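You operate a simulated robot arm through the tools that you are given. There is no shell and no other tool. Be economical: measure what you need, move in short steps, check, and stop when the job is done.

The job below is to be done with a simulated robot arm. You get a single attempt, and the scene is never put back.

TASK
Seat the black disc, grease its top and stand the stem on it.
Fine: in the valve body; use the orange pad and the grease tin, and put the pad back. Set down upright: orange pad. A coat counts when it lies all over at full strength: go over it till it gets no stronger.
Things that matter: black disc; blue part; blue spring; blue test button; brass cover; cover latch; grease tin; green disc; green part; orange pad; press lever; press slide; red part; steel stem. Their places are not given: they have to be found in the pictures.

Only the result counts: the job must be done as asked and must still hold three seconds after the hand-in. Knocking over, shifting, dropping, spilling or breaking anything else fails it.

THE ROBOT
A 6-joint arm with a two-finger parallel gripper, fixed in place. Base frame: the origin is at the foot of the arm, x ahead of it, y to its left, z up; the work surface is at about z = 840. Units: mm, degrees, N and s.
With the tool pointing down near the work surface it reaches from about 240 to 640 mm from the base axis. Its first joint turns from -66.0 to 66.0 degrees. Payload 2.7 kg.
The tool frame sits at the grasp point between the pads (the TCP): z along the fingers, y along the line on which they close. The tips reach 23 mm beyond it. Largest opening 94 mm; finger width 38, thickness 10; the body of the gripper, 54 by 96 mm, starts 39 mm behind the TCP.
Orientation is that of the tool frame in the base frame, as a unit quaternion [w, x, y, z]. With the fingers straight down and closing along the base's y, the tool's x points along the base's -x, its y along +y and its z along -z.

THE INTERFACE
- The arm moves only by the tool send_rows. Its arguments are lists of equal length, an entry for each row: "linear": the shift along the tool's x, y, z in mm, a list of three; "rotation": the turn, a rotation vector about the tool's x, y, z in degrees, a list of three; "jaw": the finger opening in mm, from 0 to 94. In form: {"linear": [[tx, ty, tz], ...], "rotation": [[ax, ay, az], ...], "jaw": [jaw, ...]}. A call has 1 to 20 rows; each row is the pose to reach, as a shift and turn from the pose commanded when the call began, along the tool's axes at that moment. Each row takes 0.2 s and may step no farther than 50 mm and 8.6 degrees from the row before; otherwise, or with a gripper value out of range, the whole call is refused. A pose out of reach is approached as far as the arm can. The call stops where the force on the tool passes 70 N (or 10 N more than at its start, if that is more) or the arm is blocked; 0.2 s more then pass. Each finger travels about 45 mm/s and halts on what it meets, pressing with about 44 N; the grip force reading is that of the motor and also rises with nothing between the fingers. The clock runs only during rows and for 0.2 s after the last one: add rows that repeat a pose to give the fingers time. It gives the time, the measured TCP pose, the force on the tool (base axes), the opening and the grip force at its end, in the units of the frame above (readings bear some noise), with the torque about the TCP (base axes, N m) and any sound that the robot's microphone picked up.
- Cameras (640 x 400 px; columns grow to the right, rows downward): "scene" is fixed at [76, -433.7, 1404.6]; the picture's right is [0.76, -0.65, 0.00], its down [-0.36, -0.42, -0.83] and it looks along [0.54, 0.64, -0.55] (base axes); focal length 376 px, centre (320, 200). "wrist" rides on the gripper at [86, 16, -75] in the tool frame; the picture's right is [-0.18, 0.98, 0.00], its down [-0.58, -0.11, -0.81] and it looks along [-0.79, -0.15, 0.59] (tool axes); focal length 243 px, centre (320, 200).
- get_image(camera): a new picture of that camera. No time passes.
- locate(camera, pixels): for up to 12 pixels [column, row] of the newest picture of that camera ("zoom" is the newest enlarged one), the place [x, y, z] in the base frame of the surface seen there, good to about 2 mm. No time passes.
- close_up(camera, box): a new picture of the part [left, top, right, bottom] of that camera's present view, enlarged. No time passes.
- hand_in(): hands the job in; it is judged then, once.

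Work in short steps. Measure before you move; look again where a grasp or a placing could have gone wrong, and mend it. You have 80 turns and 46 pictures in all, those below and enlarged ones among them. Open the gripper and draw the arm clear of the work before you hand the job in, unless the task says otherwise; then end with one line.

The tools are called after "Emit:" as name(argument=value, ...) on one line, values as JSON. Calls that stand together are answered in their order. send_rows: Moves the arm, as the interface text tells. Its arguments: {"type":"object","properties":{"linear":{"type":"array","items":{"type":"array","items":{"type":"number"}}},"rotation":{"type":"array","items":{"type":"array","items":{"type":"number"}}},"jaw":{"type":"array","items":{"type":"number"}}},"required":["linear","rotation","jaw"]} The other tools are called the same way: get_image (camera) takes a picture; locate (camera, pixels) gives the place of the surface under pixels of a picture; close_up (camera, box) takes an enlarged picture of a part of a camera's view; hand_in () hands the job in.

At the start:

```text
time: 0.0
ee_pos: [345.3, 228.1, 1177.8]
ee_rot: [0.001, 0.0, 1.0, 0.001]
ft_force: [-0.7, 0.1, 0.1]
ft_torque: [-0.02, 0.02, 0.01]
width: 94.1
grip_force: 0.2
```

scene: 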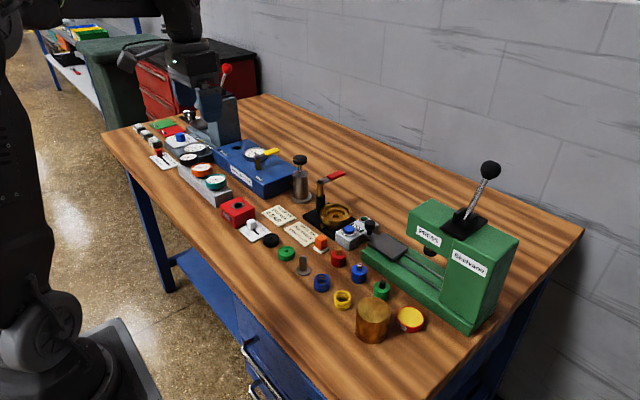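
wrist: 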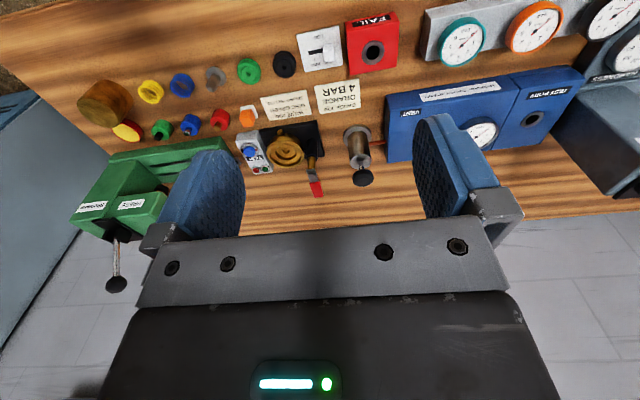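

The pictures show the bench; I'll enlarge the working region in the scene view around the valve body and the small parts.

Emit:
close_up(camera="scene", box=[220, 150, 450, 345])

Emit:
close_up(camera="wrist", box=[70, 30, 390, 230])

```text
2.05 times, centred on (335, 248) of scene
```

zoom: 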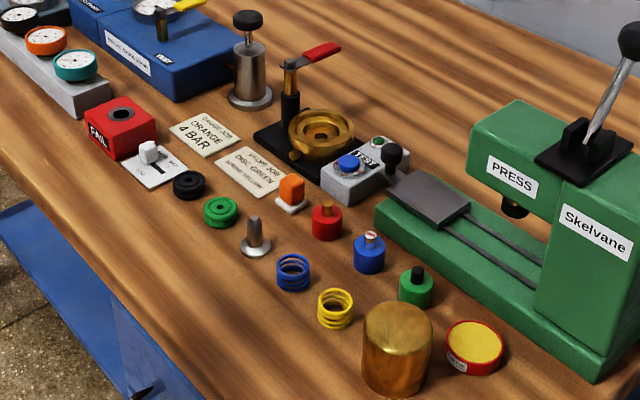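

```text
2.00 times, centred on (230, 130) of wrist
```

zoom: 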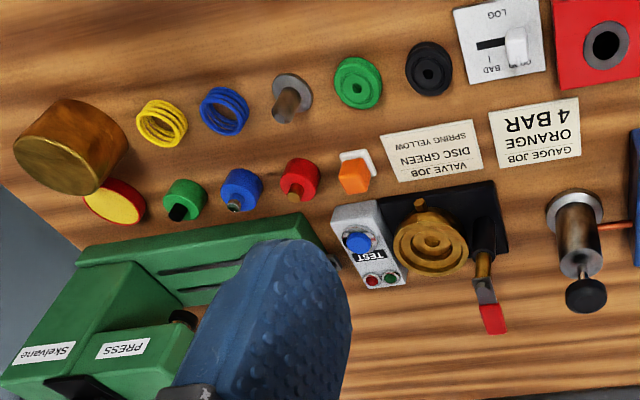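

Key items are visible in the wrist zoom: black disc (429,68), stem (290,95), orange pad (355,175), tin (113,200), valve body (430,242). I'll locate them.

Emit:
locate(camera="zoom", pixels=[[429, 68], [410, 70], [450, 68], [305, 90], [287, 105], [355, 178], [355, 155], [113, 203], [430, 242], [405, 240], [460, 245], [485, 240]])

Emit:
close_up(camera="scene", box=[255, 170, 385, 280])

```text
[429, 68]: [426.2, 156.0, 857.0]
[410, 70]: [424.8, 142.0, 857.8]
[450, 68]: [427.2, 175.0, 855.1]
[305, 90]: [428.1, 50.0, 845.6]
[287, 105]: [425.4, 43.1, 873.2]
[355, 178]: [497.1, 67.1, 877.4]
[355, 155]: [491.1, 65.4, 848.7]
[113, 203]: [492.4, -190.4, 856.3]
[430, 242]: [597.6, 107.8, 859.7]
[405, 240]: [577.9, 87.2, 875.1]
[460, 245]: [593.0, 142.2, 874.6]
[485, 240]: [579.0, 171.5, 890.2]
```

```text
3.64 times, centred on (320, 225) of scene
```

zoom: 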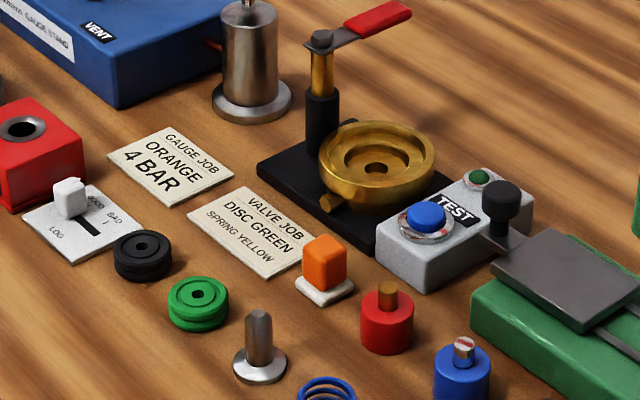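

The scene zoom shows the disc at (143,250), body rim at (378,150), pad at (325,260), stem at (260,340); I'll measure their rims and heights.

Emit:
locate(camera="zoom", pixels=[[143, 236], [118, 250], [169, 252], [143, 246], [325, 155], [432, 158], [376, 128], [377, 185], [376, 168], [350, 152], [405, 160], [378, 146]])

Emit:
locate(camera="zoom", pixels=[[325, 240], [307, 243], [345, 243], [325, 252], [304, 286], [330, 298], [350, 285], [258, 315], [236, 362], [284, 362], [260, 380], [322, 270]])

```text
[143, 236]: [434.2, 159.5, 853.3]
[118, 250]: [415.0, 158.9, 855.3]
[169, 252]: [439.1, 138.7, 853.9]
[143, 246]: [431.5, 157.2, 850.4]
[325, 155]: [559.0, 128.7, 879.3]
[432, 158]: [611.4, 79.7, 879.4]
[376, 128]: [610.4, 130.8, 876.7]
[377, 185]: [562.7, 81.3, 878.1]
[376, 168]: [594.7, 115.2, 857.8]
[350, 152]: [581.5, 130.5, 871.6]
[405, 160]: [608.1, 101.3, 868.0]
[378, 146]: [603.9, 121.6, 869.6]
```

```text
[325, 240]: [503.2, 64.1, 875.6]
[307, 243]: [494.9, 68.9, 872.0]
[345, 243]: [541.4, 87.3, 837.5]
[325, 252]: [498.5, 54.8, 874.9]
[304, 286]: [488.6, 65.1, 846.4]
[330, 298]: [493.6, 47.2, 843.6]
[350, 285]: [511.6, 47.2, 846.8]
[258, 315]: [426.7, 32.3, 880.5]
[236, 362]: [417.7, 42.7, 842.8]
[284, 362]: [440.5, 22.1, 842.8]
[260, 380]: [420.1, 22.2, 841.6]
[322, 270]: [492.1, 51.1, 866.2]
```

Wrist and scene readings differ by several mm, so I'll move the wrist closer for better measurement: to about (400,110,1000).

Emit:
send_rows(linear=[[-11, -24, 36], [-22, -48, 72], [-33, -72, 108], [-44, -96, 144], [-55, -118, 178], [-55, -118, 178]], rotation=[[0, 0, 0], [0, 0, 0], [0, 0, 0], [0, 0, 0], [0, 0, 0], [0, 0, 0]], jaw=[94, 94, 94, 94, 94, 94])

Emit:
get_image(camera="wrist")

```text
time: 1.4
ee_pos: [400.2, 110.7, 998.1]
ee_rot: [0.0, 0.0, 1.0, 0.001]
ft_force: [0.0, -0.1, -1.0]
ft_torque: [-0.02, -0.02, 0.01]
width: 94.0
grip_force: 0.1
```

```text
40 pictures are left
```

wrist: 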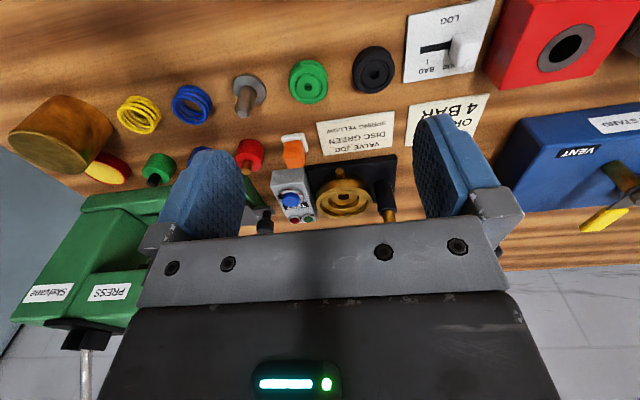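

Emit:
close_up(camera="wrist", box=[220, 30, 420, 230])

Emit:
locate(camera="wrist", pixels=[[373, 66], [355, 66], [392, 68], [373, 49], [375, 88], [250, 83], [247, 97], [240, 115], [293, 155], [293, 138], [343, 205], [107, 168]])

```text
2.00 times, centred on (320, 130) of wrist
```

zoom: 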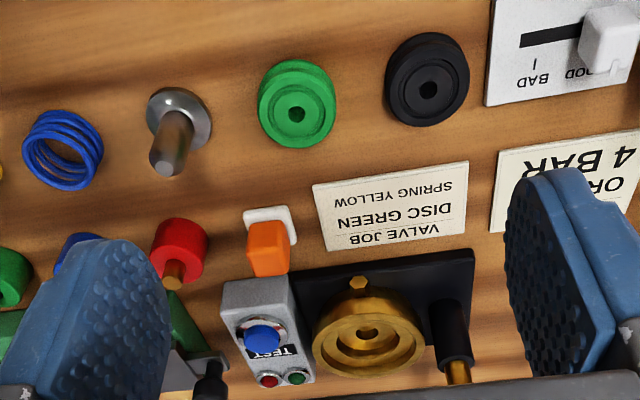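

```text
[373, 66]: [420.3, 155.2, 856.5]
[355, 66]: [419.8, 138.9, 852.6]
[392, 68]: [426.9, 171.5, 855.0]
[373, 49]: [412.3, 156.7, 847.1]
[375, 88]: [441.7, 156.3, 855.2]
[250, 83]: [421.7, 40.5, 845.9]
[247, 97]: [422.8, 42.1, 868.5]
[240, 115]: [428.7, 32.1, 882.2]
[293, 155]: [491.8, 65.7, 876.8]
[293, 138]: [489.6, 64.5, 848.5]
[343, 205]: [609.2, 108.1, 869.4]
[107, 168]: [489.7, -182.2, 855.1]
```

Now I'll measure the valve body's bore, rim, latch and pad in this zoom (body centre around (368,335), latch post (450,330)).

Emit:
locate(camera="zoom", pixels=[[314, 340], [424, 345], [368, 290], [368, 376], [330, 335], [408, 340], [368, 306], [368, 325], [367, 350], [450, 305], [452, 345], [358, 285]])

Emit:
close_up(camera="scene", box=[295, 160, 395, 250])

```text
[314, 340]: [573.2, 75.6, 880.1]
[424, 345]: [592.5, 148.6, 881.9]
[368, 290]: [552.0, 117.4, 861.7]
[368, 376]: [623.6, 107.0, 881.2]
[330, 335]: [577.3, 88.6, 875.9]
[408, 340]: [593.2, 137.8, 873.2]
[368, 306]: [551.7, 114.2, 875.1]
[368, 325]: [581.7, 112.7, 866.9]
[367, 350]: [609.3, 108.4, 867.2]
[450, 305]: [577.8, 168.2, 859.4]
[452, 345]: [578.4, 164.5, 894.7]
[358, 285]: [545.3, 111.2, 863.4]
```

```text
4.44 times, centred on (345, 205) of scene
```

zoom: 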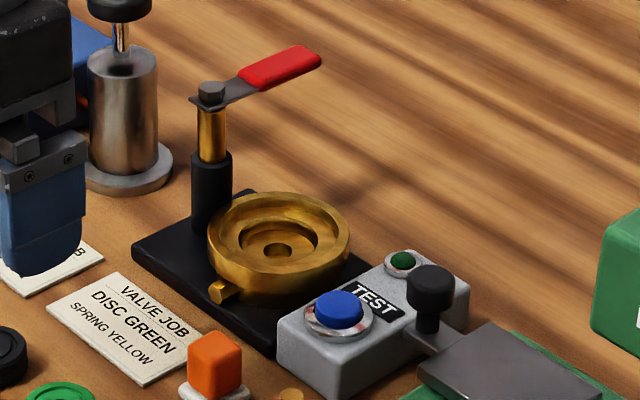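

Clear view of the stepped bore: rim, ledge, recess, hole. I'll measure each ring.

Emit:
locate(camera="zoom", pixels=[[279, 192], [210, 235], [349, 240], [279, 210], [222, 232], [336, 236], [279, 267], [228, 245], [328, 248], [245, 240], [312, 243], [279, 236]])

Emit:
locate(camera="zoom", pixels=[[279, 223], [279, 275], [262, 245], [296, 246], [215, 90], [320, 55], [270, 68], [195, 98], [212, 165], [340, 297], [315, 312], [220, 290]])

```text
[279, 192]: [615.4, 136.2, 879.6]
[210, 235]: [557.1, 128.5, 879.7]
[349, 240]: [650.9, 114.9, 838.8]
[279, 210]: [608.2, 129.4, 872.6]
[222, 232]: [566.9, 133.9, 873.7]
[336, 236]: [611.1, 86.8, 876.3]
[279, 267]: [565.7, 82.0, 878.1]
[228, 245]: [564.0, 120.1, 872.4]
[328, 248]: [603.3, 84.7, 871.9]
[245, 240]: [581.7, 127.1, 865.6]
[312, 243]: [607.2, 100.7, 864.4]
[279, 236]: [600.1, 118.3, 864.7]
```

```text
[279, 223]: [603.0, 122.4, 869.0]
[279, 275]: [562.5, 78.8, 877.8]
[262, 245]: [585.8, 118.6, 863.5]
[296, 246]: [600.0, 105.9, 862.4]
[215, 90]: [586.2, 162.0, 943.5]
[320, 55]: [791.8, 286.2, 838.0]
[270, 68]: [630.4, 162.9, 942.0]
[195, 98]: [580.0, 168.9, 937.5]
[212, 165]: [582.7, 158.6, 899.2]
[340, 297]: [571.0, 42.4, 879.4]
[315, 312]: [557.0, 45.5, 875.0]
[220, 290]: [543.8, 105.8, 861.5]
```

Body centre ≈ (588,107), rim z≈880, ledge ≈868, recess floor ≈858-863, latch lever at z≈943, y≈160; so I'll close along base x. Rotating -90° about the tool z and moving above the disc (426,155).

Emit:
send_rows(linear=[[-2, 4, 6], [-4, 8, 12], [-7, 12, 18], [-9, 16, 24], [-12, 20, 30], [-14, 24, 36], [-17, 28, 42], [-19, 32, 48], [-22, 36, 54], [-24, 40, 60], [-26, 44.5, 70], [-26, 44.5, 70]], rotation=[[0, 0, -8.2], [0, 0, -16.4], [0, 0, -24.6], [0, 0, -32.8], [0, 0, -41], [0, 0, -49.2], [0, 0, -57.4], [0, 0, -65.6], [0, 0, -73.8], [0, 0, -82], [0, 0, -90], [0, 0, -90]], jaw=[90, 85, 80, 75, 70, 66, 62, 60, 60, 60, 60, 60])

Emit:
get_image(camera="wrist")

```text
time: 4.0
ee_pos: [426.4, 155.3, 929.4]
ee_rot: [-0.001, 0.708, -0.706, -0.001]
ft_force: [-0.1, -0.1, 0.5]
ft_torque: [0.02, 0.0, 0.01]
width: 60.1
grip_force: 0.0
```

```text
37 pictures are left
```

wrist: 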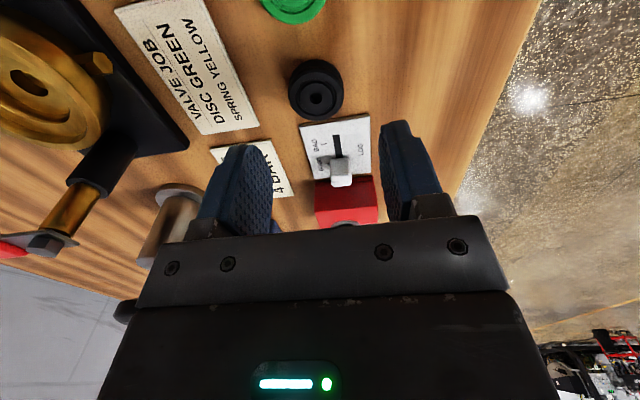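

The disc sits at (316,88), about where the point below the TCP should appear; I'll measure its edges.

Emit:
locate(camera="wrist", pixels=[[290, 84], [342, 86], [314, 64], [318, 112], [316, 98], [304, 97], [328, 97], [341, 172], [318, 128]])

```text
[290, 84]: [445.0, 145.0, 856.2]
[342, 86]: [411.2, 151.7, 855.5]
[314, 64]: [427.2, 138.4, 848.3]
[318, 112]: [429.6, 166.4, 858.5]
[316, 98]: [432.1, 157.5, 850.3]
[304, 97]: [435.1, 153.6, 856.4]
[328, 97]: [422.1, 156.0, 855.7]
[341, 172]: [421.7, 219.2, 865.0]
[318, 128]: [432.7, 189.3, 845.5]
```

Disc centre ≈ (428,153.5), top 856. Descending to tips at z≈849, then closing.

Emit:
send_rows(linear=[[1.5, -1.5, 20], [1.5, -1.5, 40], [1.5, -1.5, 52], [1.5, -1.5, 57.5], [1.5, -1.5, 57.5], [1.5, -1.5, 57.5], [1.5, -1.5, 57.5], [1.5, -1.5, 57.5], [1.5, -1.5, 57.5]], rotation=[[0, 0, 0], [0, 0, 0], [0, 0, 0], [0, 0, 0], [0, 0, 0], [0, 0, 0], [0, 0, 0], [0, 0, 0], [0, 0, 0]], jaw=[60, 60, 60, 60, 50, 40, 30, 28, 28])

Emit:
get_image(camera="wrist")

```text
time: 6.0
ee_pos: [426.8, 154.4, 869.7]
ee_rot: [0.0, 0.707, -0.707, -0.001]
ft_force: [-1.0, -0.3, -0.1]
ft_torque: [0.0, -0.01, -0.01]
width: 34.0
grip_force: 43.5
```

```text
36 pictures are left
```

wrist: 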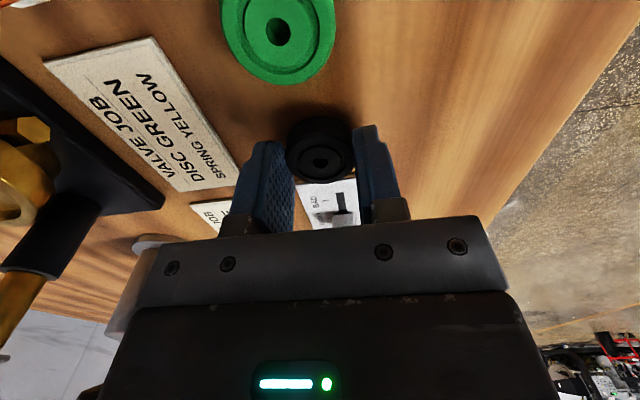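

Gripped at width 34. I'll check the disc's centre relative to the TCP before lifting.

Emit:
locate(camera="wrist", pixels=[[320, 148], [320, 172], [318, 108], [300, 160], [340, 160], [320, 160], [340, 70], [278, 32]])

Emit:
close_up(camera="wrist", box=[250, 90, 410, 220])

```text
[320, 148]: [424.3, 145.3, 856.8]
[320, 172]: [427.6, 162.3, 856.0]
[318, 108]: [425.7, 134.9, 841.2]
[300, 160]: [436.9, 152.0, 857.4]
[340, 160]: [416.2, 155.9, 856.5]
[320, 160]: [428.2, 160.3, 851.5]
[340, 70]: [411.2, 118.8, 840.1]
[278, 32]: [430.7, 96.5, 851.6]
```

```text
3.08 times, centred on (330, 155) of wrist
```

zoom: 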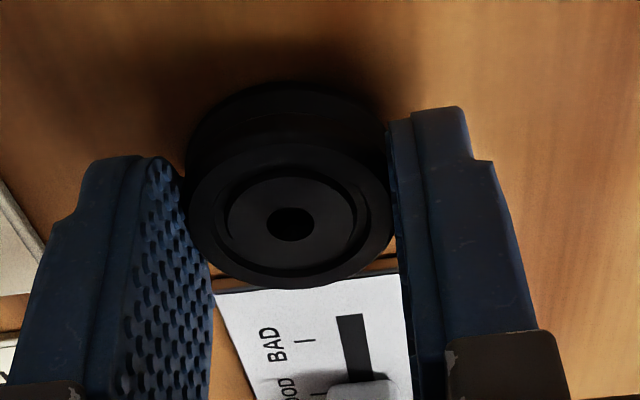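

I'll measure the disc's top edges in this zoom to get its centre relative to the TCP.

Emit:
locate(camera="zoom", pixels=[[285, 148], [292, 286], [190, 215], [392, 215], [287, 165], [291, 272], [289, 208], [289, 242]])

```text
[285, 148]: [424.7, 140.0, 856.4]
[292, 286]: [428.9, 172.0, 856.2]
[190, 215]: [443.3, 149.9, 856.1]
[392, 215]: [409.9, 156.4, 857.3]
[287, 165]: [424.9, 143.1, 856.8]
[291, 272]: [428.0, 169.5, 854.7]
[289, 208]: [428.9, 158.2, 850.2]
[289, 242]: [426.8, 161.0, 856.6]
```

Disc centre (426.7,156.0), top 856.5. I'll regrip 4 mm higher and centred so the tips clear the valve rim better.

Emit:
send_rows(linear=[[0, 0, 0], [0, 0, 0], [-1.6, 0, -3.5], [-1.6, 0, -3.5], [-1.6, 0, -3.5], [-1.6, 0, -3.5], [-1.6, 0, -3.5], [-1.6, 0, -30], [-1.6, 0, -70], [-1.6, 0, -70]], rotation=[[0, 0, 0], [0, 0, 0], [0, 0, 0], [0, 0, 0], [0, 0, 0], [0, 0, 0], [0, 0, 0], [0, 0, 0], [0, 0, 0], [0, 0, 0]], jaw=[36, 40, 40, 40, 34, 28, 28, 28, 28, 28])

Emit:
get_image(camera="wrist")

```text
time: 8.2
ee_pos: [428.1, 155.1, 938.3]
ee_rot: [0.001, -0.707, 0.707, 0.001]
ft_force: [0.6, 0.0, -0.9]
ft_torque: [0.02, -0.02, -0.01]
width: 33.7
grip_force: 44.2
```

```text
34 pictures are left
```

wrist: 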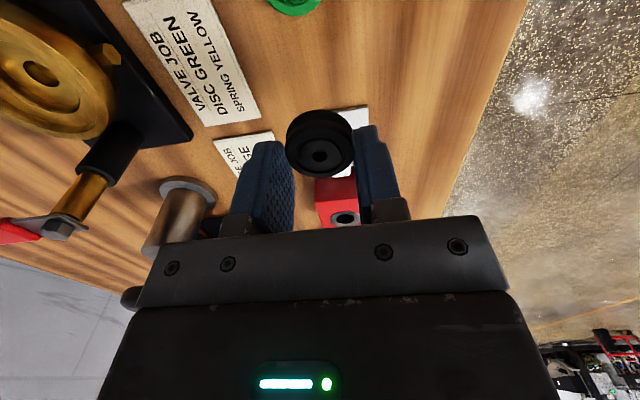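

Disc held. Moving above the valve body at (588,107), z≈990, and looking at the body beneath.

Emit:
send_rows(linear=[[0, 0, -30], [0, 0, -52], [12, -40, -52], [24, -80, -52], [36, -120, -52], [48, -160, -52], [48, -160, -52]], rotation=[[0, 0, 0], [0, 0, 0], [0, 0, 0], [0, 0, 0], [0, 0, 0], [0, 0, 0], [0, 0, 0]], jaw=[28, 28, 28, 28, 28, 28, 28])

Emit:
close_up(camera="wrist", box=[220, 10, 420, 200])

```text
time: 9.8
ee_pos: [588.2, 106.8, 990.5]
ee_rot: [-0.001, 0.708, -0.706, 0.0]
ft_force: [0.5, -0.3, -1.1]
ft_torque: [0.02, -0.01, 0.0]
width: 33.8
grip_force: 43.8
```

```text
2.11 times, centred on (320, 105) of wrist
```

zoom: 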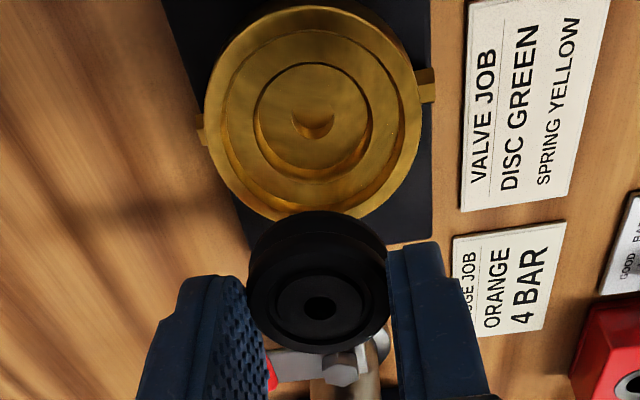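

Good view: the recess spans (253..372, 63..178). Measuring recess, rim and held disc.

Emit:
locate(camera="zoom", pixels=[[206, 105], [421, 112], [312, 8], [226, 110], [404, 115], [315, 30], [251, 120], [374, 118], [312, 62], [312, 180], [290, 150], [250, 70]])

Emit:
locate(camera="zoom", pixels=[[250, 305], [389, 300], [318, 248], [320, 352], [320, 305], [285, 75], [340, 80], [340, 150], [270, 165], [330, 45]])

```text
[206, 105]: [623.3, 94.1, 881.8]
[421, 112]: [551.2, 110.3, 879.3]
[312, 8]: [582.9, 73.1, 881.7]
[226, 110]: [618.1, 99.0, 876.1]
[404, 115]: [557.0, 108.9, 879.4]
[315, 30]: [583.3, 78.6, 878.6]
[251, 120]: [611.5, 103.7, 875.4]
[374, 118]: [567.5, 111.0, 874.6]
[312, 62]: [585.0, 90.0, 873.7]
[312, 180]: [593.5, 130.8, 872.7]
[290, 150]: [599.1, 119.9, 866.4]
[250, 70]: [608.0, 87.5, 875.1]
```

```text
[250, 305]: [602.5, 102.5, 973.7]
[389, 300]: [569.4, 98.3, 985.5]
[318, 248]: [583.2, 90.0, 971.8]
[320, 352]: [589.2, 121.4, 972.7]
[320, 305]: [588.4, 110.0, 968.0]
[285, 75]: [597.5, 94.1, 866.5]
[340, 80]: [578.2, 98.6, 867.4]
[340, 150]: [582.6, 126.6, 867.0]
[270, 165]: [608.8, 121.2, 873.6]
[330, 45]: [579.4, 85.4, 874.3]
```

Recess centre ≈ (588.5,109.7), r≈20.5, floor ≈866.5, ledge ≈874.5; seated disc needs TCP z≈900. Lowering carefully to 903.

Emit:
send_rows(linear=[[-3.2, -0.3, 10], [-3.2, -0.3, 45], [-3.2, -0.3, 65], [-3.2, -0.3, 75], [-3.2, -0.3, 80], [-3.2, -0.3, 84], [-3.2, -0.3, 86], [-3.2, -0.3, 86]], rotation=[[0, 0, 0], [0, 0, 0], [0, 0, 0], [0, 0, 0], [0, 0, 0], [0, 0, 0], [0, 0, 0], [0, 0, 0]], jaw=[28, 28, 28, 28, 28, 28, 28, 28])

Emit:
close_up(camera="scene", box=[295, 160, 395, 250])

```text
time: 11.6
ee_pos: [588.4, 111.3, 906.1]
ee_rot: [0.0, 0.708, -0.706, 0.0]
ft_force: [-0.7, -0.1, -0.8]
ft_torque: [0.01, 0.01, -0.02]
width: 33.9
grip_force: 44.6
```

```text
4.44 times, centred on (345, 205) of scene
```

zoom: 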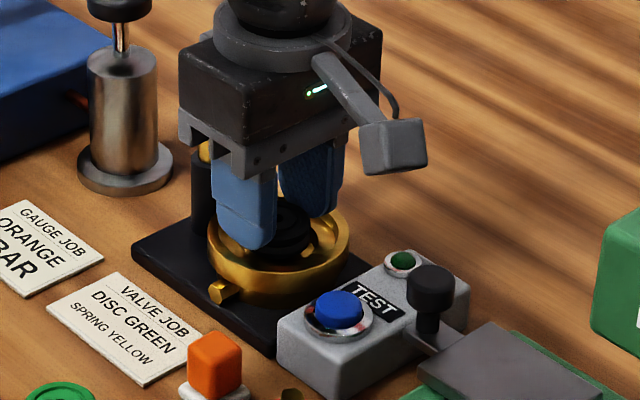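

Fingers are inside the rim without contact, TCP 906. Lowering in small steps until contact.

Emit:
send_rows(linear=[[1, 0, 2], [1, 0, 3], [1, 0, 4], [1, 0, 5], [1, 0, 5]], rotation=[[0, 0, 0], [0, 0, 0], [0, 0, 0], [0, 0, 0], [0, 0, 0]], jaw=[28, 28, 28, 28, 28])

Emit:
close_up(camera="wrist", box=[220, 60, 420, 220])

```text
time: 12.8
ee_pos: [588.1, 110.4, 902.0]
ee_rot: [0.001, -0.707, 0.707, 0.0]
ft_force: [0.4, -1.0, 1.0]
ft_torque: [0.01, 0.06, 0.01]
width: 33.9
grip_force: 43.6
```

```text
2.50 times, centred on (320, 140) of wrist
```

zoom: 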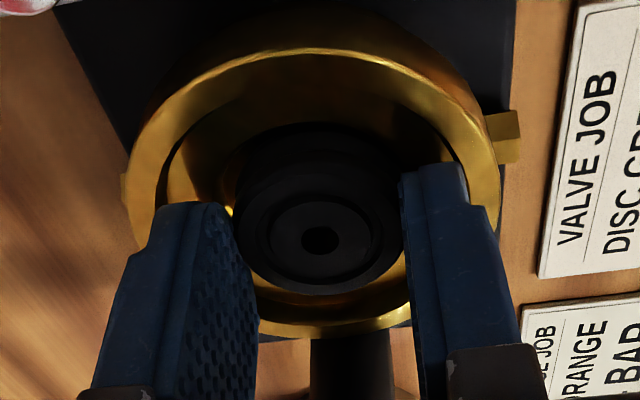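

Aligned with no contact yet; continue down a few mm, watching force.

Emit:
send_rows(linear=[[0, 0, 1], [0, 0, 2], [0, 0, 3], [0, 0, 3]], rotation=[[0, 0, 0], [0, 0, 0], [0, 0, 0], [0, 0, 0]], jaw=[28, 28, 28, 28])

```text
time: 13.8
ee_pos: [590.2, 109.4, 901.7]
ee_rot: [0.003, -0.707, 0.707, -0.001]
ft_force: [2.4, -0.4, 19.5]
ft_torque: [0.37, 0.52, -0.03]
width: 33.7
grip_force: 44.0
```

Contact 19.5 N at about the predicted floor height. Back off slightly, open to 38 mm only (rim is close), then rise.

Emit:
send_rows(linear=[[0, 0, 1], [0, 0, 1], [0, 0, 1], [0, 0, 1], [0, 0, -4], [0, 0, -20], [0, 0, -50], [0, 0, -85], [0, 0, -85]], rotation=[[0, 0, 0], [0, 0, 0], [0, 0, 0], [0, 0, 0], [0, 0, 0], [0, 0, 0], [0, 0, 0], [0, 0, 0], [0, 0, 0]], jaw=[34, 38, 39, 39, 39, 39, 39, 39, 39])

Emit:
close_up(camera="wrist", box=[220, 10, 420, 200])

```text
time: 15.8
ee_pos: [588.4, 109.9, 983.8]
ee_rot: [-0.001, 0.708, -0.706, -0.001]
ft_force: [1.2, 1.1, 0.0]
ft_torque: [0.02, -0.02, 0.02]
width: 38.8
grip_force: 0.1
```

```text
2.11 times, centred on (320, 105) of wrist
```

zoom: 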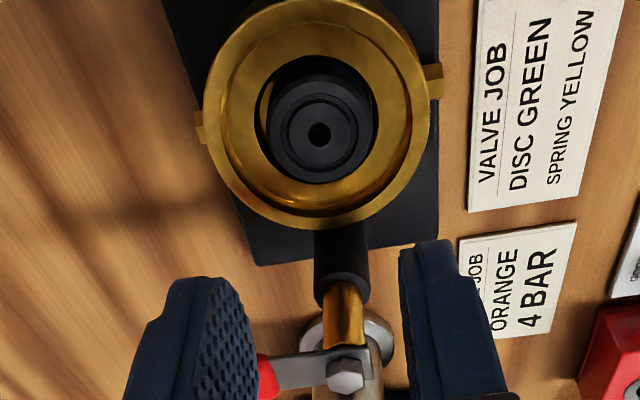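

The disc sits in the recess. I'll check its level and centring numerically.

Emit:
locate(camera="zoom", pixels=[[278, 125], [358, 122], [318, 88], [320, 175], [272, 125], [370, 130], [258, 110], [379, 110], [315, 56], [300, 120], [335, 120], [380, 160]])

```text
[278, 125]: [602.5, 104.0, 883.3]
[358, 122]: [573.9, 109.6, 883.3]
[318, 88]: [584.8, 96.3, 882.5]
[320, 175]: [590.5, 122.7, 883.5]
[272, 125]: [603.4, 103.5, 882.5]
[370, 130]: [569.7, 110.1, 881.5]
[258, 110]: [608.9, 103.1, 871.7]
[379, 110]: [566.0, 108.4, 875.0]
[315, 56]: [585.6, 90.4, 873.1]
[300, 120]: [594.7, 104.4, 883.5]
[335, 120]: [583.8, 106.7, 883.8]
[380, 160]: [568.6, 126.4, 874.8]
```

Disc seated level (top z≈883, centre ≈ (587.5,108)). Next the pad: move above (499,60) and look.

Emit:
send_rows(linear=[[17, 30, 0], [34, 60, 0], [50, 89.4, 10], [50, 89.4, 24], [50, 89.4, 24]], rotation=[[0, 0, 0], [0, 0, 0], [0, 0, 0], [0, 0, 0], [0, 0, 0]], jaw=[45, 50, 50, 50, 50])

Emit:
close_up(camera="wrist", box=[220, 10, 420, 200])

```text
time: 17.0
ee_pos: [499.8, 59.2, 959.2]
ee_rot: [0.001, -0.707, 0.707, 0.0]
ft_force: [0.1, 0.1, -0.1]
ft_torque: [-0.01, 0.0, 0.04]
width: 50.1
grip_force: 0.0
```

```text
2.11 times, centred on (320, 105) of wrist
```

zoom: 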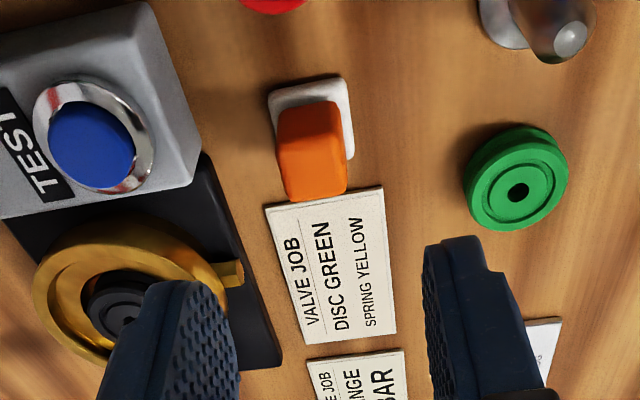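

Measuring the pad's handle and white foot corners.

Emit:
locate(camera="zoom", pixels=[[290, 196], [341, 191], [283, 150], [345, 145], [285, 112], [333, 104], [271, 98], [342, 82], [350, 152], [314, 175], [312, 125], [314, 145]])

```text
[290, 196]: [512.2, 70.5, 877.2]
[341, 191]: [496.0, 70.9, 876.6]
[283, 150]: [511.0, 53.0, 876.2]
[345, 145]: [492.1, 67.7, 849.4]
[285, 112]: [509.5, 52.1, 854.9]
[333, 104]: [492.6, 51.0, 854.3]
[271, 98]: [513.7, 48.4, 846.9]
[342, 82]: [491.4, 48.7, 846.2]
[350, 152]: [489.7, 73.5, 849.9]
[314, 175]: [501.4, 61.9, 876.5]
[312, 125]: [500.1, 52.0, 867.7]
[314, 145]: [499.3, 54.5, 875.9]
```

Handle centre ≈ (502.5,61.5), top 877, foot 24×25 mm below 849. Descend to TCP 877 with jaw 40 and close.

Emit:
send_rows(linear=[[-2.3, -2.7, 30], [-2.3, -2.7, 60], [-2.3, -2.7, 76], [-2.3, -2.7, 81], [-2.3, -2.7, 81], [-2.3, -2.7, 81], [-2.3, -2.7, 81], [-2.3, -2.7, 81], [-2.3, -2.7, 81], [-2.3, -2.7, 81]], rotation=[[0, 0, 0], [0, 0, 0], [0, 0, 0], [0, 0, 0], [0, 0, 0], [0, 0, 0], [0, 0, 0], [0, 0, 0], [0, 0, 0], [0, 0, 0]], jaw=[40, 40, 40, 40, 40, 30, 20, 12, 12, 12])

Emit:
get_image(camera="wrist")

```text
time: 19.2
ee_pos: [503.4, 63.0, 878.2]
ee_rot: [0.0, -0.707, 0.707, 0.001]
ft_force: [-0.5, -0.4, 0.5]
ft_torque: [0.01, -0.01, 0.0]
width: 20.7
grip_force: 44.1
```

```text
28 pictures are left
```

wrist: 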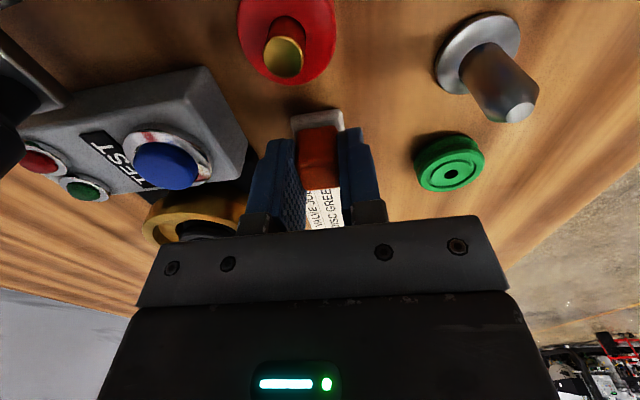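

Gripped (width 20.7). Lift and move toward the tin side at (440,-90,1000), then look.

Emit:
send_rows(linear=[[0, 0, -15], [0, 0, -60], [0, 0, -105], [30, 20, -122], [70, 45, -122], [110, 63, -122], [153, 63, -122], [153, 63, -122]], rotation=[[0, 0, 0], [0, 0, 0], [0, 0, 0], [0, 0, 0], [0, 0, 0], [0, 0, 0], [0, 0, 0], [0, 0, 0]], jaw=[12, 12, 12, 12, 12, 12, 12, 12])

Emit:
get_image(camera="wrist")

Emit:
close_up(camera="scene", box=[320, 220, 500, 345])

```text
time: 21.0
ee_pos: [440.6, -92.9, 998.7]
ee_rot: [0.0, 0.708, -0.707, -0.001]
ft_force: [0.0, 0.4, 0.1]
ft_torque: [0.0, 0.04, 0.01]
width: 20.7
grip_force: 43.9
```

```text
27 pictures are left
```

wrist: 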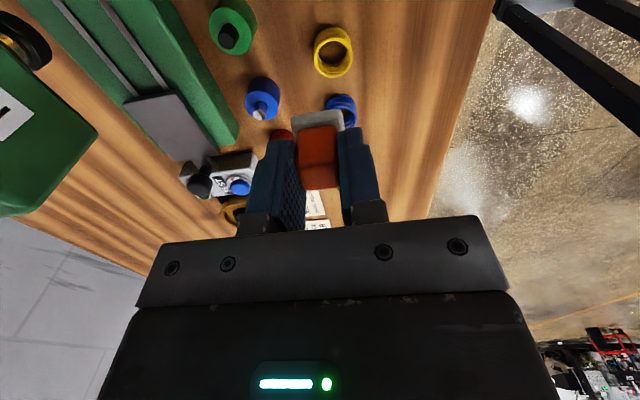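

```text
3.20 times, centred on (410, 282) of scene
```

zoom: 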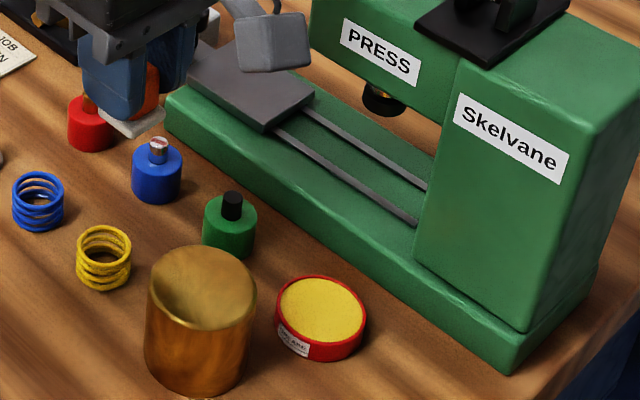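

Tin at zoom (322,310), cover at (200,300), press at right; measuring these.

Emit:
locate(camera="zoom", pixels=[[277, 315], [365, 318], [322, 278], [322, 341], [322, 308], [205, 250], [150, 290], [255, 290], [200, 325], [425, 260], [330, 170], [340, 250]])

Emit:
locate(camera="zoom", pixels=[[415, 262], [455, 80], [430, 200], [340, 40], [380, 95], [520, 370], [215, 135], [470, 300], [450, 120], [530, 320], [400, 20], [232, 195]])

```text
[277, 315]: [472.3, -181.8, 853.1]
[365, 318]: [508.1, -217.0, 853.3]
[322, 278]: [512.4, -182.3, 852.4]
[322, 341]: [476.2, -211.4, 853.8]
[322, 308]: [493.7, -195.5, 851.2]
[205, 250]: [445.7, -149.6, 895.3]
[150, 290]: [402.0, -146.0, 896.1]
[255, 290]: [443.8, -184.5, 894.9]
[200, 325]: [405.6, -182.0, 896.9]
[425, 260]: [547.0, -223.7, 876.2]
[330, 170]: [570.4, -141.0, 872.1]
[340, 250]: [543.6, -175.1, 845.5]
```

```text
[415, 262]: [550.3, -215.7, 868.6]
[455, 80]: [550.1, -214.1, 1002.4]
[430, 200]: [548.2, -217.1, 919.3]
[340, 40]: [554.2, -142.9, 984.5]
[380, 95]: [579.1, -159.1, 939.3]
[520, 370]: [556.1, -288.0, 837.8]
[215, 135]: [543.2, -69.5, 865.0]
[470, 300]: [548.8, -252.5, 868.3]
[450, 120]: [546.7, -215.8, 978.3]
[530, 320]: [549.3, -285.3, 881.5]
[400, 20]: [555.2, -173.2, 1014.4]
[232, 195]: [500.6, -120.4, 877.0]
```

Tin centre ≈ (492,-198), r≈24, rim 853.5; press face at x≈548 is near, so I'll rotate back to y-closing first at x≈440, then go above the tin.

Emit:
send_rows(linear=[[10, 0, 0], [20, 0, 0], [30, 0, 0], [40, 0, 0], [50, 0, 0], [60, 0, 0], [70, 0, 0], [80, 0, 0], [90, 0, 0], [100, 0, 0], [105, 0, 0], [105, -25, 0], [105, -50, 20], [105, -50, 40], [105, -50, 40]], rotation=[[0, 0, 8.2], [0, 0, 16.4], [0, 0, 24.6], [0, 0, 32.8], [0, 0, 41], [0, 0, 49.2], [0, 0, 57.4], [0, 0, 65.6], [0, 0, 73.8], [0, 0, 82], [0, 0, 90], [0, 0, 90], [0, 0, 90], [0, 0, 90], [0, 0, 90]], jaw=[12, 12, 12, 12, 12, 12, 12, 12, 12, 12, 12, 12, 12, 12, 12])

Emit:
get_image(camera="wrist")

```text
time: 24.2
ee_pos: [490.6, -195.8, 957.1]
ee_rot: [0.0, 0.0, 1.0, 0.001]
ft_force: [-0.7, 0.6, -0.4]
ft_torque: [-0.02, 0.02, 0.01]
width: 20.7
grip_force: 43.9
```

```text
25 pictures are left
```

wrist: 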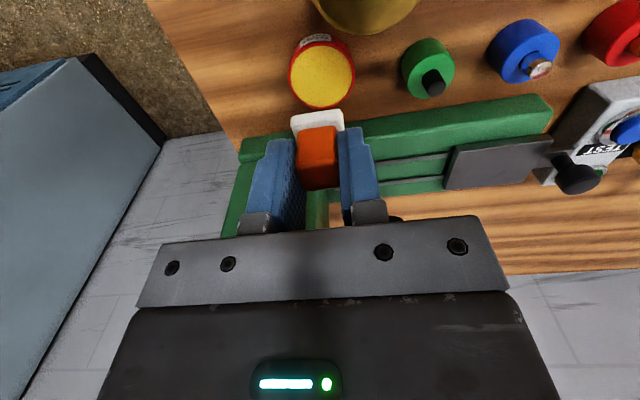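

Measuring tin rim edges and the pad foot in this view.

Emit:
locate(camera="wrist", pixels=[[292, 82], [354, 78], [321, 46], [324, 106], [322, 78], [293, 122], [343, 118], [340, 110], [292, 116], [318, 112]])

```text
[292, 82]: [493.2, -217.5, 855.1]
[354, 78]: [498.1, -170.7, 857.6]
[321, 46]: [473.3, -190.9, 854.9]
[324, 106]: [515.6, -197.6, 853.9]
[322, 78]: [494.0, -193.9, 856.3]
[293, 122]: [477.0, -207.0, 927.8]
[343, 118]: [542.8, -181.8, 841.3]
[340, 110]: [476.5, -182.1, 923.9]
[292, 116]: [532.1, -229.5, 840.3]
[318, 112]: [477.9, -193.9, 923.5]
```

Tin centre ≈ (493.5,-195.5), pad foot centred under the TCP. Lowering; contact expected near TCP z≈890.

Emit:
send_rows(linear=[[-2.5, 0, 25], [-2.5, 0, 50], [-2.5, 0, 58], [-2.5, 0, 61], [-2.5, 0, 63], [-2.5, 0, 65], [-2.5, 0, 65]], rotation=[[0, 0, 0], [0, 0, 0], [0, 0, 0], [0, 0, 0], [0, 0, 0], [0, 0, 0], [0, 0, 0]], jaw=[12, 12, 12, 12, 12, 12, 12])

```text
time: 25.8
ee_pos: [490.8, -197.1, 894.1]
ee_rot: [0.0, 0.0, 1.0, 0.001]
ft_force: [-1.0, -0.2, 0.2]
ft_torque: [0.0, 0.04, 0.0]
width: 20.9
grip_force: 43.7
```

No contact yet at 894; continuing down in 1 mm steps.

Emit:
send_rows(linear=[[0, 0, 1], [0, 0, 2], [0, 0, 3], [0, 0, 4], [0, 0, 5], [0, 0, 5]], rotation=[[0, 0, 0], [0, 0, 0], [0, 0, 0], [0, 0, 0], [0, 0, 0], [0, 0, 0]], jaw=[12, 12, 12, 12, 12, 12])

Emit:
close_up(camera="scene", box=[360, 260, 460, 340])

```text
time: 27.2
ee_pos: [491.5, -197.6, 893.1]
ee_rot: [0.004, -0.001, 1.0, 0.0]
ft_force: [-7.8, 3.9, 33.4]
ft_torque: [0.16, 0.39, -0.01]
width: 20.7
grip_force: 43.6
```

```text
5.00 times, centred on (410, 300) of scene
```

zoom: 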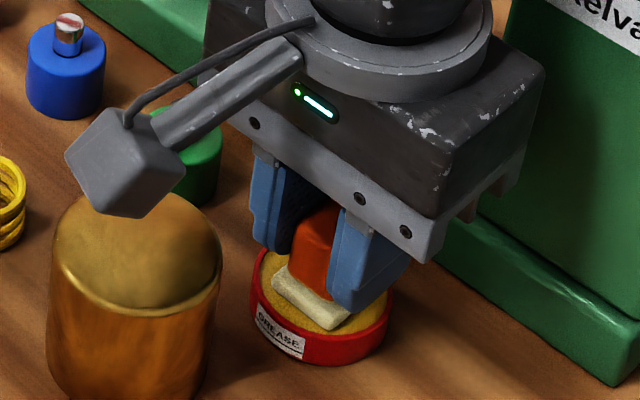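

Foot pressed in the grease at 33 N. Lift, back away from the press, rotate to x-closing and travel above the valve body.

Emit:
send_rows(linear=[[0, 0, -10], [0, 0, -40], [0, 0, -80], [25, 0, -100], [50, 0, -100], [50, 20, -100], [50, 40, -100], [50, 60, -100], [50, 80, -100], [50, 100, -100], [50, 120, -100], [50, 140, -100], [50, 160, -100], [50, 180, -100], [50, 200, -100], [50, 220, -100], [20, 250, -100], [-20, 270, -100], [-60, 290, -100], [-97, 305, -100]], rotation=[[0, 0, 0], [0, 0, 0], [0, 0, 0], [0, 0, 0], [0, 0, 0], [0, 0, -8.2], [0, 0, -16.4], [0, 0, -24.6], [0, 0, -32.8], [0, 0, -41], [0, 0, -49.2], [0, 0, -57.4], [0, 0, -65.6], [0, 0, -73.8], [0, 0, -82], [0, 0, -90], [0, 0, -90], [0, 0, -90], [0, 0, -90], [0, 0, -90]], jaw=[12, 12, 12, 12, 12, 12, 12, 12, 12, 12, 12, 12, 12, 12, 12, 12, 12, 12, 12, 12])

Emit:
close_up(camera="wrist", box=[220, 10, 420, 200])

```text
time: 31.4
ee_pos: [589.0, 110.4, 991.9]
ee_rot: [0.0, 0.708, -0.706, -0.002]
ft_force: [0.6, -0.5, 1.0]
ft_torque: [0.03, 0.04, -0.02]
width: 20.6
grip_force: 44.0
```

```text
2.11 times, centred on (320, 105) of wrist
```

zoom: 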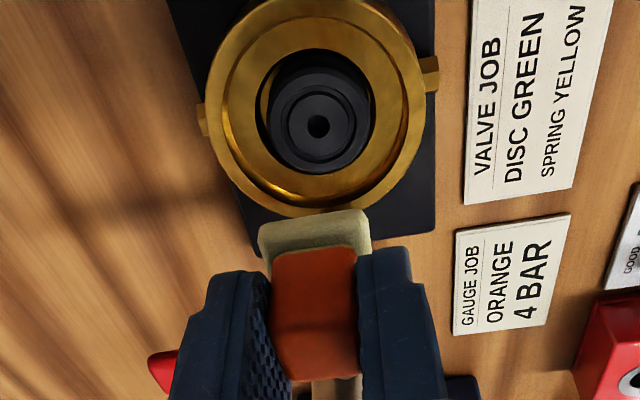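

Pad foot now carries grease (yellowish). Measuring foot and disc alignment.

Emit:
locate(camera="zoom", pixels=[[260, 225], [371, 215], [315, 228], [275, 125], [360, 120], [318, 75], [318, 168], [319, 245], [320, 212], [335, 150]])

```text
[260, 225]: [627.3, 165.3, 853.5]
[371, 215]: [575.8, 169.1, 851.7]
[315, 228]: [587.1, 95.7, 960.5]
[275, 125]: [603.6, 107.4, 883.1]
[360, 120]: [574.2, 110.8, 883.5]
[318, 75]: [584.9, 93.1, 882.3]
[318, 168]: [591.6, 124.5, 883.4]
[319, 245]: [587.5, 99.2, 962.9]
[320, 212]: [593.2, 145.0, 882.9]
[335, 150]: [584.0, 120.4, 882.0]
```

Disc centre ≈ (588.5,109), pad above it. Lower to just above contact then step.

Emit:
send_rows(linear=[[0, 0, 30], [0, 0, 55], [0, 0, 62], [0, 0, 64], [0, 0, 66], [0, 0, 67], [0, 0, 68], [0, 0, 68]], rotation=[[0, 0, 0], [0, 0, 0], [0, 0, 0], [0, 0, 0], [0, 0, 0], [0, 0, 0], [0, 0, 0], [0, 0, 0]], jaw=[12, 12, 12, 12, 12, 12, 12, 12])

```text
time: 33.2
ee_pos: [589.0, 107.9, 922.3]
ee_rot: [0.001, -0.707, 0.708, 0.0]
ft_force: [-0.5, 0.5, 0.2]
ft_torque: [0.02, 0.0, 0.0]
width: 20.5
grip_force: 44.2
```

Still free at 922; step further down.

Emit:
send_rows(linear=[[0, 0, 1], [0, 0, 1.7], [0, 0, 2.4], [0, 0, 2.4]], rotation=[[0, 0, 0], [0, 0, 0], [0, 0, 0], [0, 0, 0]], jaw=[12, 12, 12, 12])

```text
time: 34.2
ee_pos: [588.3, 108.5, 921.3]
ee_rot: [-0.001, 0.707, -0.707, 0.0]
ft_force: [-0.3, -0.1, 0.5]
ft_torque: [-0.01, 0.01, -0.01]
width: 20.5
grip_force: 44.1
```

Emit:
send_rows(linear=[[0, 0, 0.8], [0, 0, 1.6], [0, 0, 2.4], [0, 0, 2.4]], rotation=[[0, 0, 0], [0, 0, 0], [0, 0, 0], [0, 0, 0]], jaw=[12, 12, 12, 12])

```text
time: 35.2
ee_pos: [588.5, 107.3, 918.9]
ee_rot: [-0.002, 0.708, -0.706, 0.001]
ft_force: [-0.6, -1.4, 12.7]
ft_torque: [-0.02, 0.04, 0.01]
width: 20.8
grip_force: 43.8
```

Contact at 12.7 N. Wiping over the disc: circles of about 7 mm radius so that the foot covers the whole top.

Emit:
send_rows(linear=[[4, 0, 0], [7, 0, 0], [6, 3.5, 0], [3.5, 6, 0], [0, 7, 0], [-3.5, 6, 0], [-6, 3.5, 0], [-7, 0, 0], [-6, -3.5, 0], [-3.5, -6, 0], [0, -7, 0], [3.5, -6, 0], [6, -3.5, 0], [7, 0, 0], [3, 0, 0], [-3, 0, 0], [-7, 0, 0], [-3, 0, 0], [0, 0, 0], [0, 0, 0]], rotation=[[0, 0, 0], [0, 0, 0], [0, 0, 0], [0, 0, 0], [0, 0, 0], [0, 0, 0], [0, 0, 0], [0, 0, 0], [0, 0, 0], [0, 0, 0], [0, 0, 0], [0, 0, 0], [0, 0, 0], [0, 0, 0], [0, 0, 0], [0, 0, 0], [0, 0, 0], [0, 0, 0], [0, 0, 0], [0, 0, 0]], jaw=[12, 12, 12, 12, 12, 12, 12, 12, 12, 12, 12, 12, 12, 12, 12, 12, 12, 12, 12, 12])

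```text
time: 39.4
ee_pos: [587.2, 109.9, 919.9]
ee_rot: [-0.002, 0.709, -0.706, -0.001]
ft_force: [-0.1, 15.2, 18.7]
ft_torque: [0.64, 0.02, -0.02]
width: 20.7
grip_force: 44.4
```

Stroke done. Lift 70 mm and look at the coat.

Emit:
send_rows(linear=[[0, 0, -5], [0, 0, -40], [0, 0, -72], [0, 0, -72]], rotation=[[0, 0, 0], [0, 0, 0], [0, 0, 0], [0, 0, 0]], jaw=[12, 12, 12, 12])

Emit:
close_up(camera="wrist", box=[250, 10, 400, 120])

```text
time: 40.4
ee_pos: [588.8, 109.7, 988.8]
ee_rot: [0.0, -0.707, 0.707, 0.001]
ft_force: [-0.2, -0.1, 0.0]
ft_torque: [-0.03, 0.03, -0.02]
width: 20.8
grip_force: 44.2
```

```text
3.64 times, centred on (325, 65) of wrist
```

zoom: 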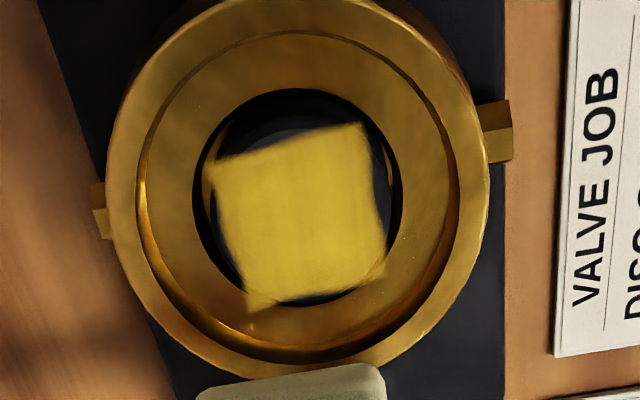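

The coat covers a ~29 mm square; the disc's near, left and right edges are still bare. Go down again and sweep wider (about 9 mm) loops.

Emit:
send_rows(linear=[[8, 0, 35], [8, 0, 66], [8, 0, 72], [9, 0, 72.3], [9, 4, 72.3], [7, 7, 72.3], [4, 9, 72.3], [0, 9.5, 72.3], [-4, 9, 72.3], [-7, 7, 72.3], [-9, 4, 72.3], [-9, 0, 72.3], [-9, -4, 72.3], [-7, -7, 72.3], [-4, -9, 72.3], [0, -9.5, 72.3], [4, -9, 72.3], [7, -7, 72.3], [9, -4, 72.3], [9, 0, 72.3]], rotation=[[0, 0, 0], [0, 0, 0], [0, 0, 0], [0, 0, 0], [0, 0, 0], [0, 0, 0], [0, 0, 0], [0, 0, 0], [0, 0, 0], [0, 0, 0], [0, 0, 0], [0, 0, 0], [0, 0, 0], [0, 0, 0], [0, 0, 0], [0, 0, 0], [0, 0, 0], [0, 0, 0], [0, 0, 0], [0, 0, 0]], jaw=[12, 12, 12, 12, 12, 12, 12, 12, 12, 12, 12, 12, 12, 12, 12, 12, 12, 12, 12, 12])

Emit:
send_rows(linear=[[0, 4, 0], [-2, 7, 0], [-5, 9, 0], [-9, 9.5, 0], [-13, 9, 0], [-16, 7, 0], [-18, 4, 0], [-18, 0, 0], [-18, -4, 0], [-16, -7, 0], [-13, -9, 0], [-9, -9.5, 0], [-5, -9, 0], [-2, -7, 0], [-5, -3, 0], [-9, 0, 0], [-9, 0, -10], [-9, 0, -40], [-9, 0, -72], [-9, 0, -72]], rotation=[[0, 0, 0], [0, 0, 0], [0, 0, 0], [0, 0, 0], [0, 0, 0], [0, 0, 0], [0, 0, 0], [0, 0, 0], [0, 0, 0], [0, 0, 0], [0, 0, 0], [0, 0, 0], [0, 0, 0], [0, 0, 0], [0, 0, 0], [0, 0, 0], [0, 0, 0], [0, 0, 0], [0, 0, 0], [0, 0, 0]], jaw=[12, 12, 12, 12, 12, 12, 12, 12, 12, 12, 12, 12, 12, 12, 12, 12, 12, 12, 12, 12])

Emit:
close_up(camera="wrist", box=[250, 10, 400, 120])

```text
time: 44.6
ee_pos: [588.4, 98.5, 917.9]
ee_rot: [0.0, -0.707, 0.707, -0.001]
ft_force: [6.7, -3.0, 11.7]
ft_torque: [-0.03, -0.34, -0.05]
width: 20.4
grip_force: 43.7
```

```text
time: 48.8
ee_pos: [588.9, 107.6, 992.5]
ee_rot: [0.0, 0.707, -0.707, 0.0]
ft_force: [0.1, 0.9, -0.2]
ft_torque: [-0.02, 0.01, 0.0]
width: 20.8
grip_force: 43.5
```

```text
3.64 times, centred on (325, 65) of wrist
```

zoom: 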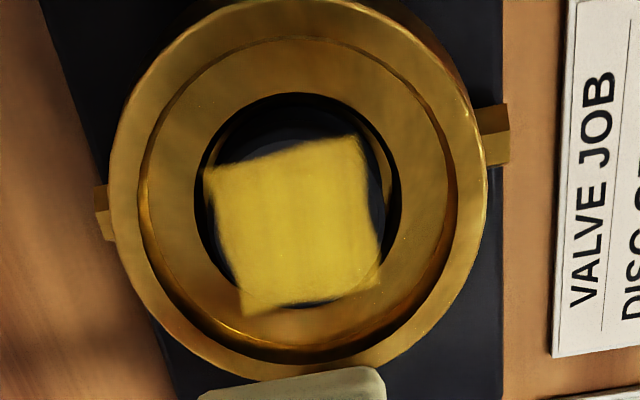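

The coat now appears as a uniform square with crisp corners overlapping the disc edge. I'll measure its edges against the disc edges.

Emit:
locate(camera="zoom", pixels=[[207, 172], [352, 137], [380, 285], [243, 312], [372, 180], [378, 170], [280, 150], [280, 140], [222, 240], [214, 235], [300, 300], [310, 306]])

Emit:
close_up(camera="wrist", box=[290, 30, 370, 100])

```text
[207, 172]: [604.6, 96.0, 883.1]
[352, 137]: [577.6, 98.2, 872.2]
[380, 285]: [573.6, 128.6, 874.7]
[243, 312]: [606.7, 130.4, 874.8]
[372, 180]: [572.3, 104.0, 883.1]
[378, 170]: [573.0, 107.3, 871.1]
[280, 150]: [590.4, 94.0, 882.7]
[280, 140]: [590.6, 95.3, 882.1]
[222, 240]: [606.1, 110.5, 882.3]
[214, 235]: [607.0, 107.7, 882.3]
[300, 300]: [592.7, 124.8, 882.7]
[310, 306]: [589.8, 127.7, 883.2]
```

```text
5.71 times, centred on (330, 65) of wrist
```

zoom: 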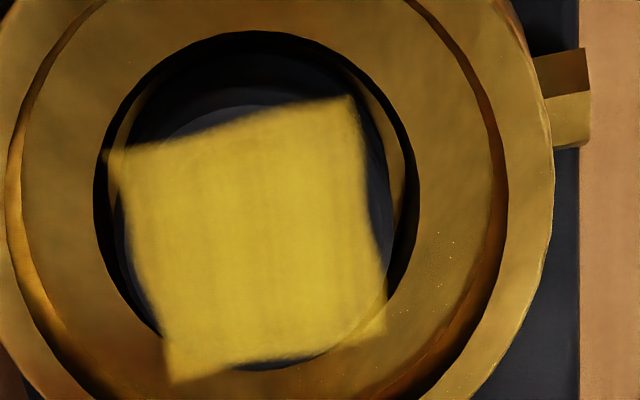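

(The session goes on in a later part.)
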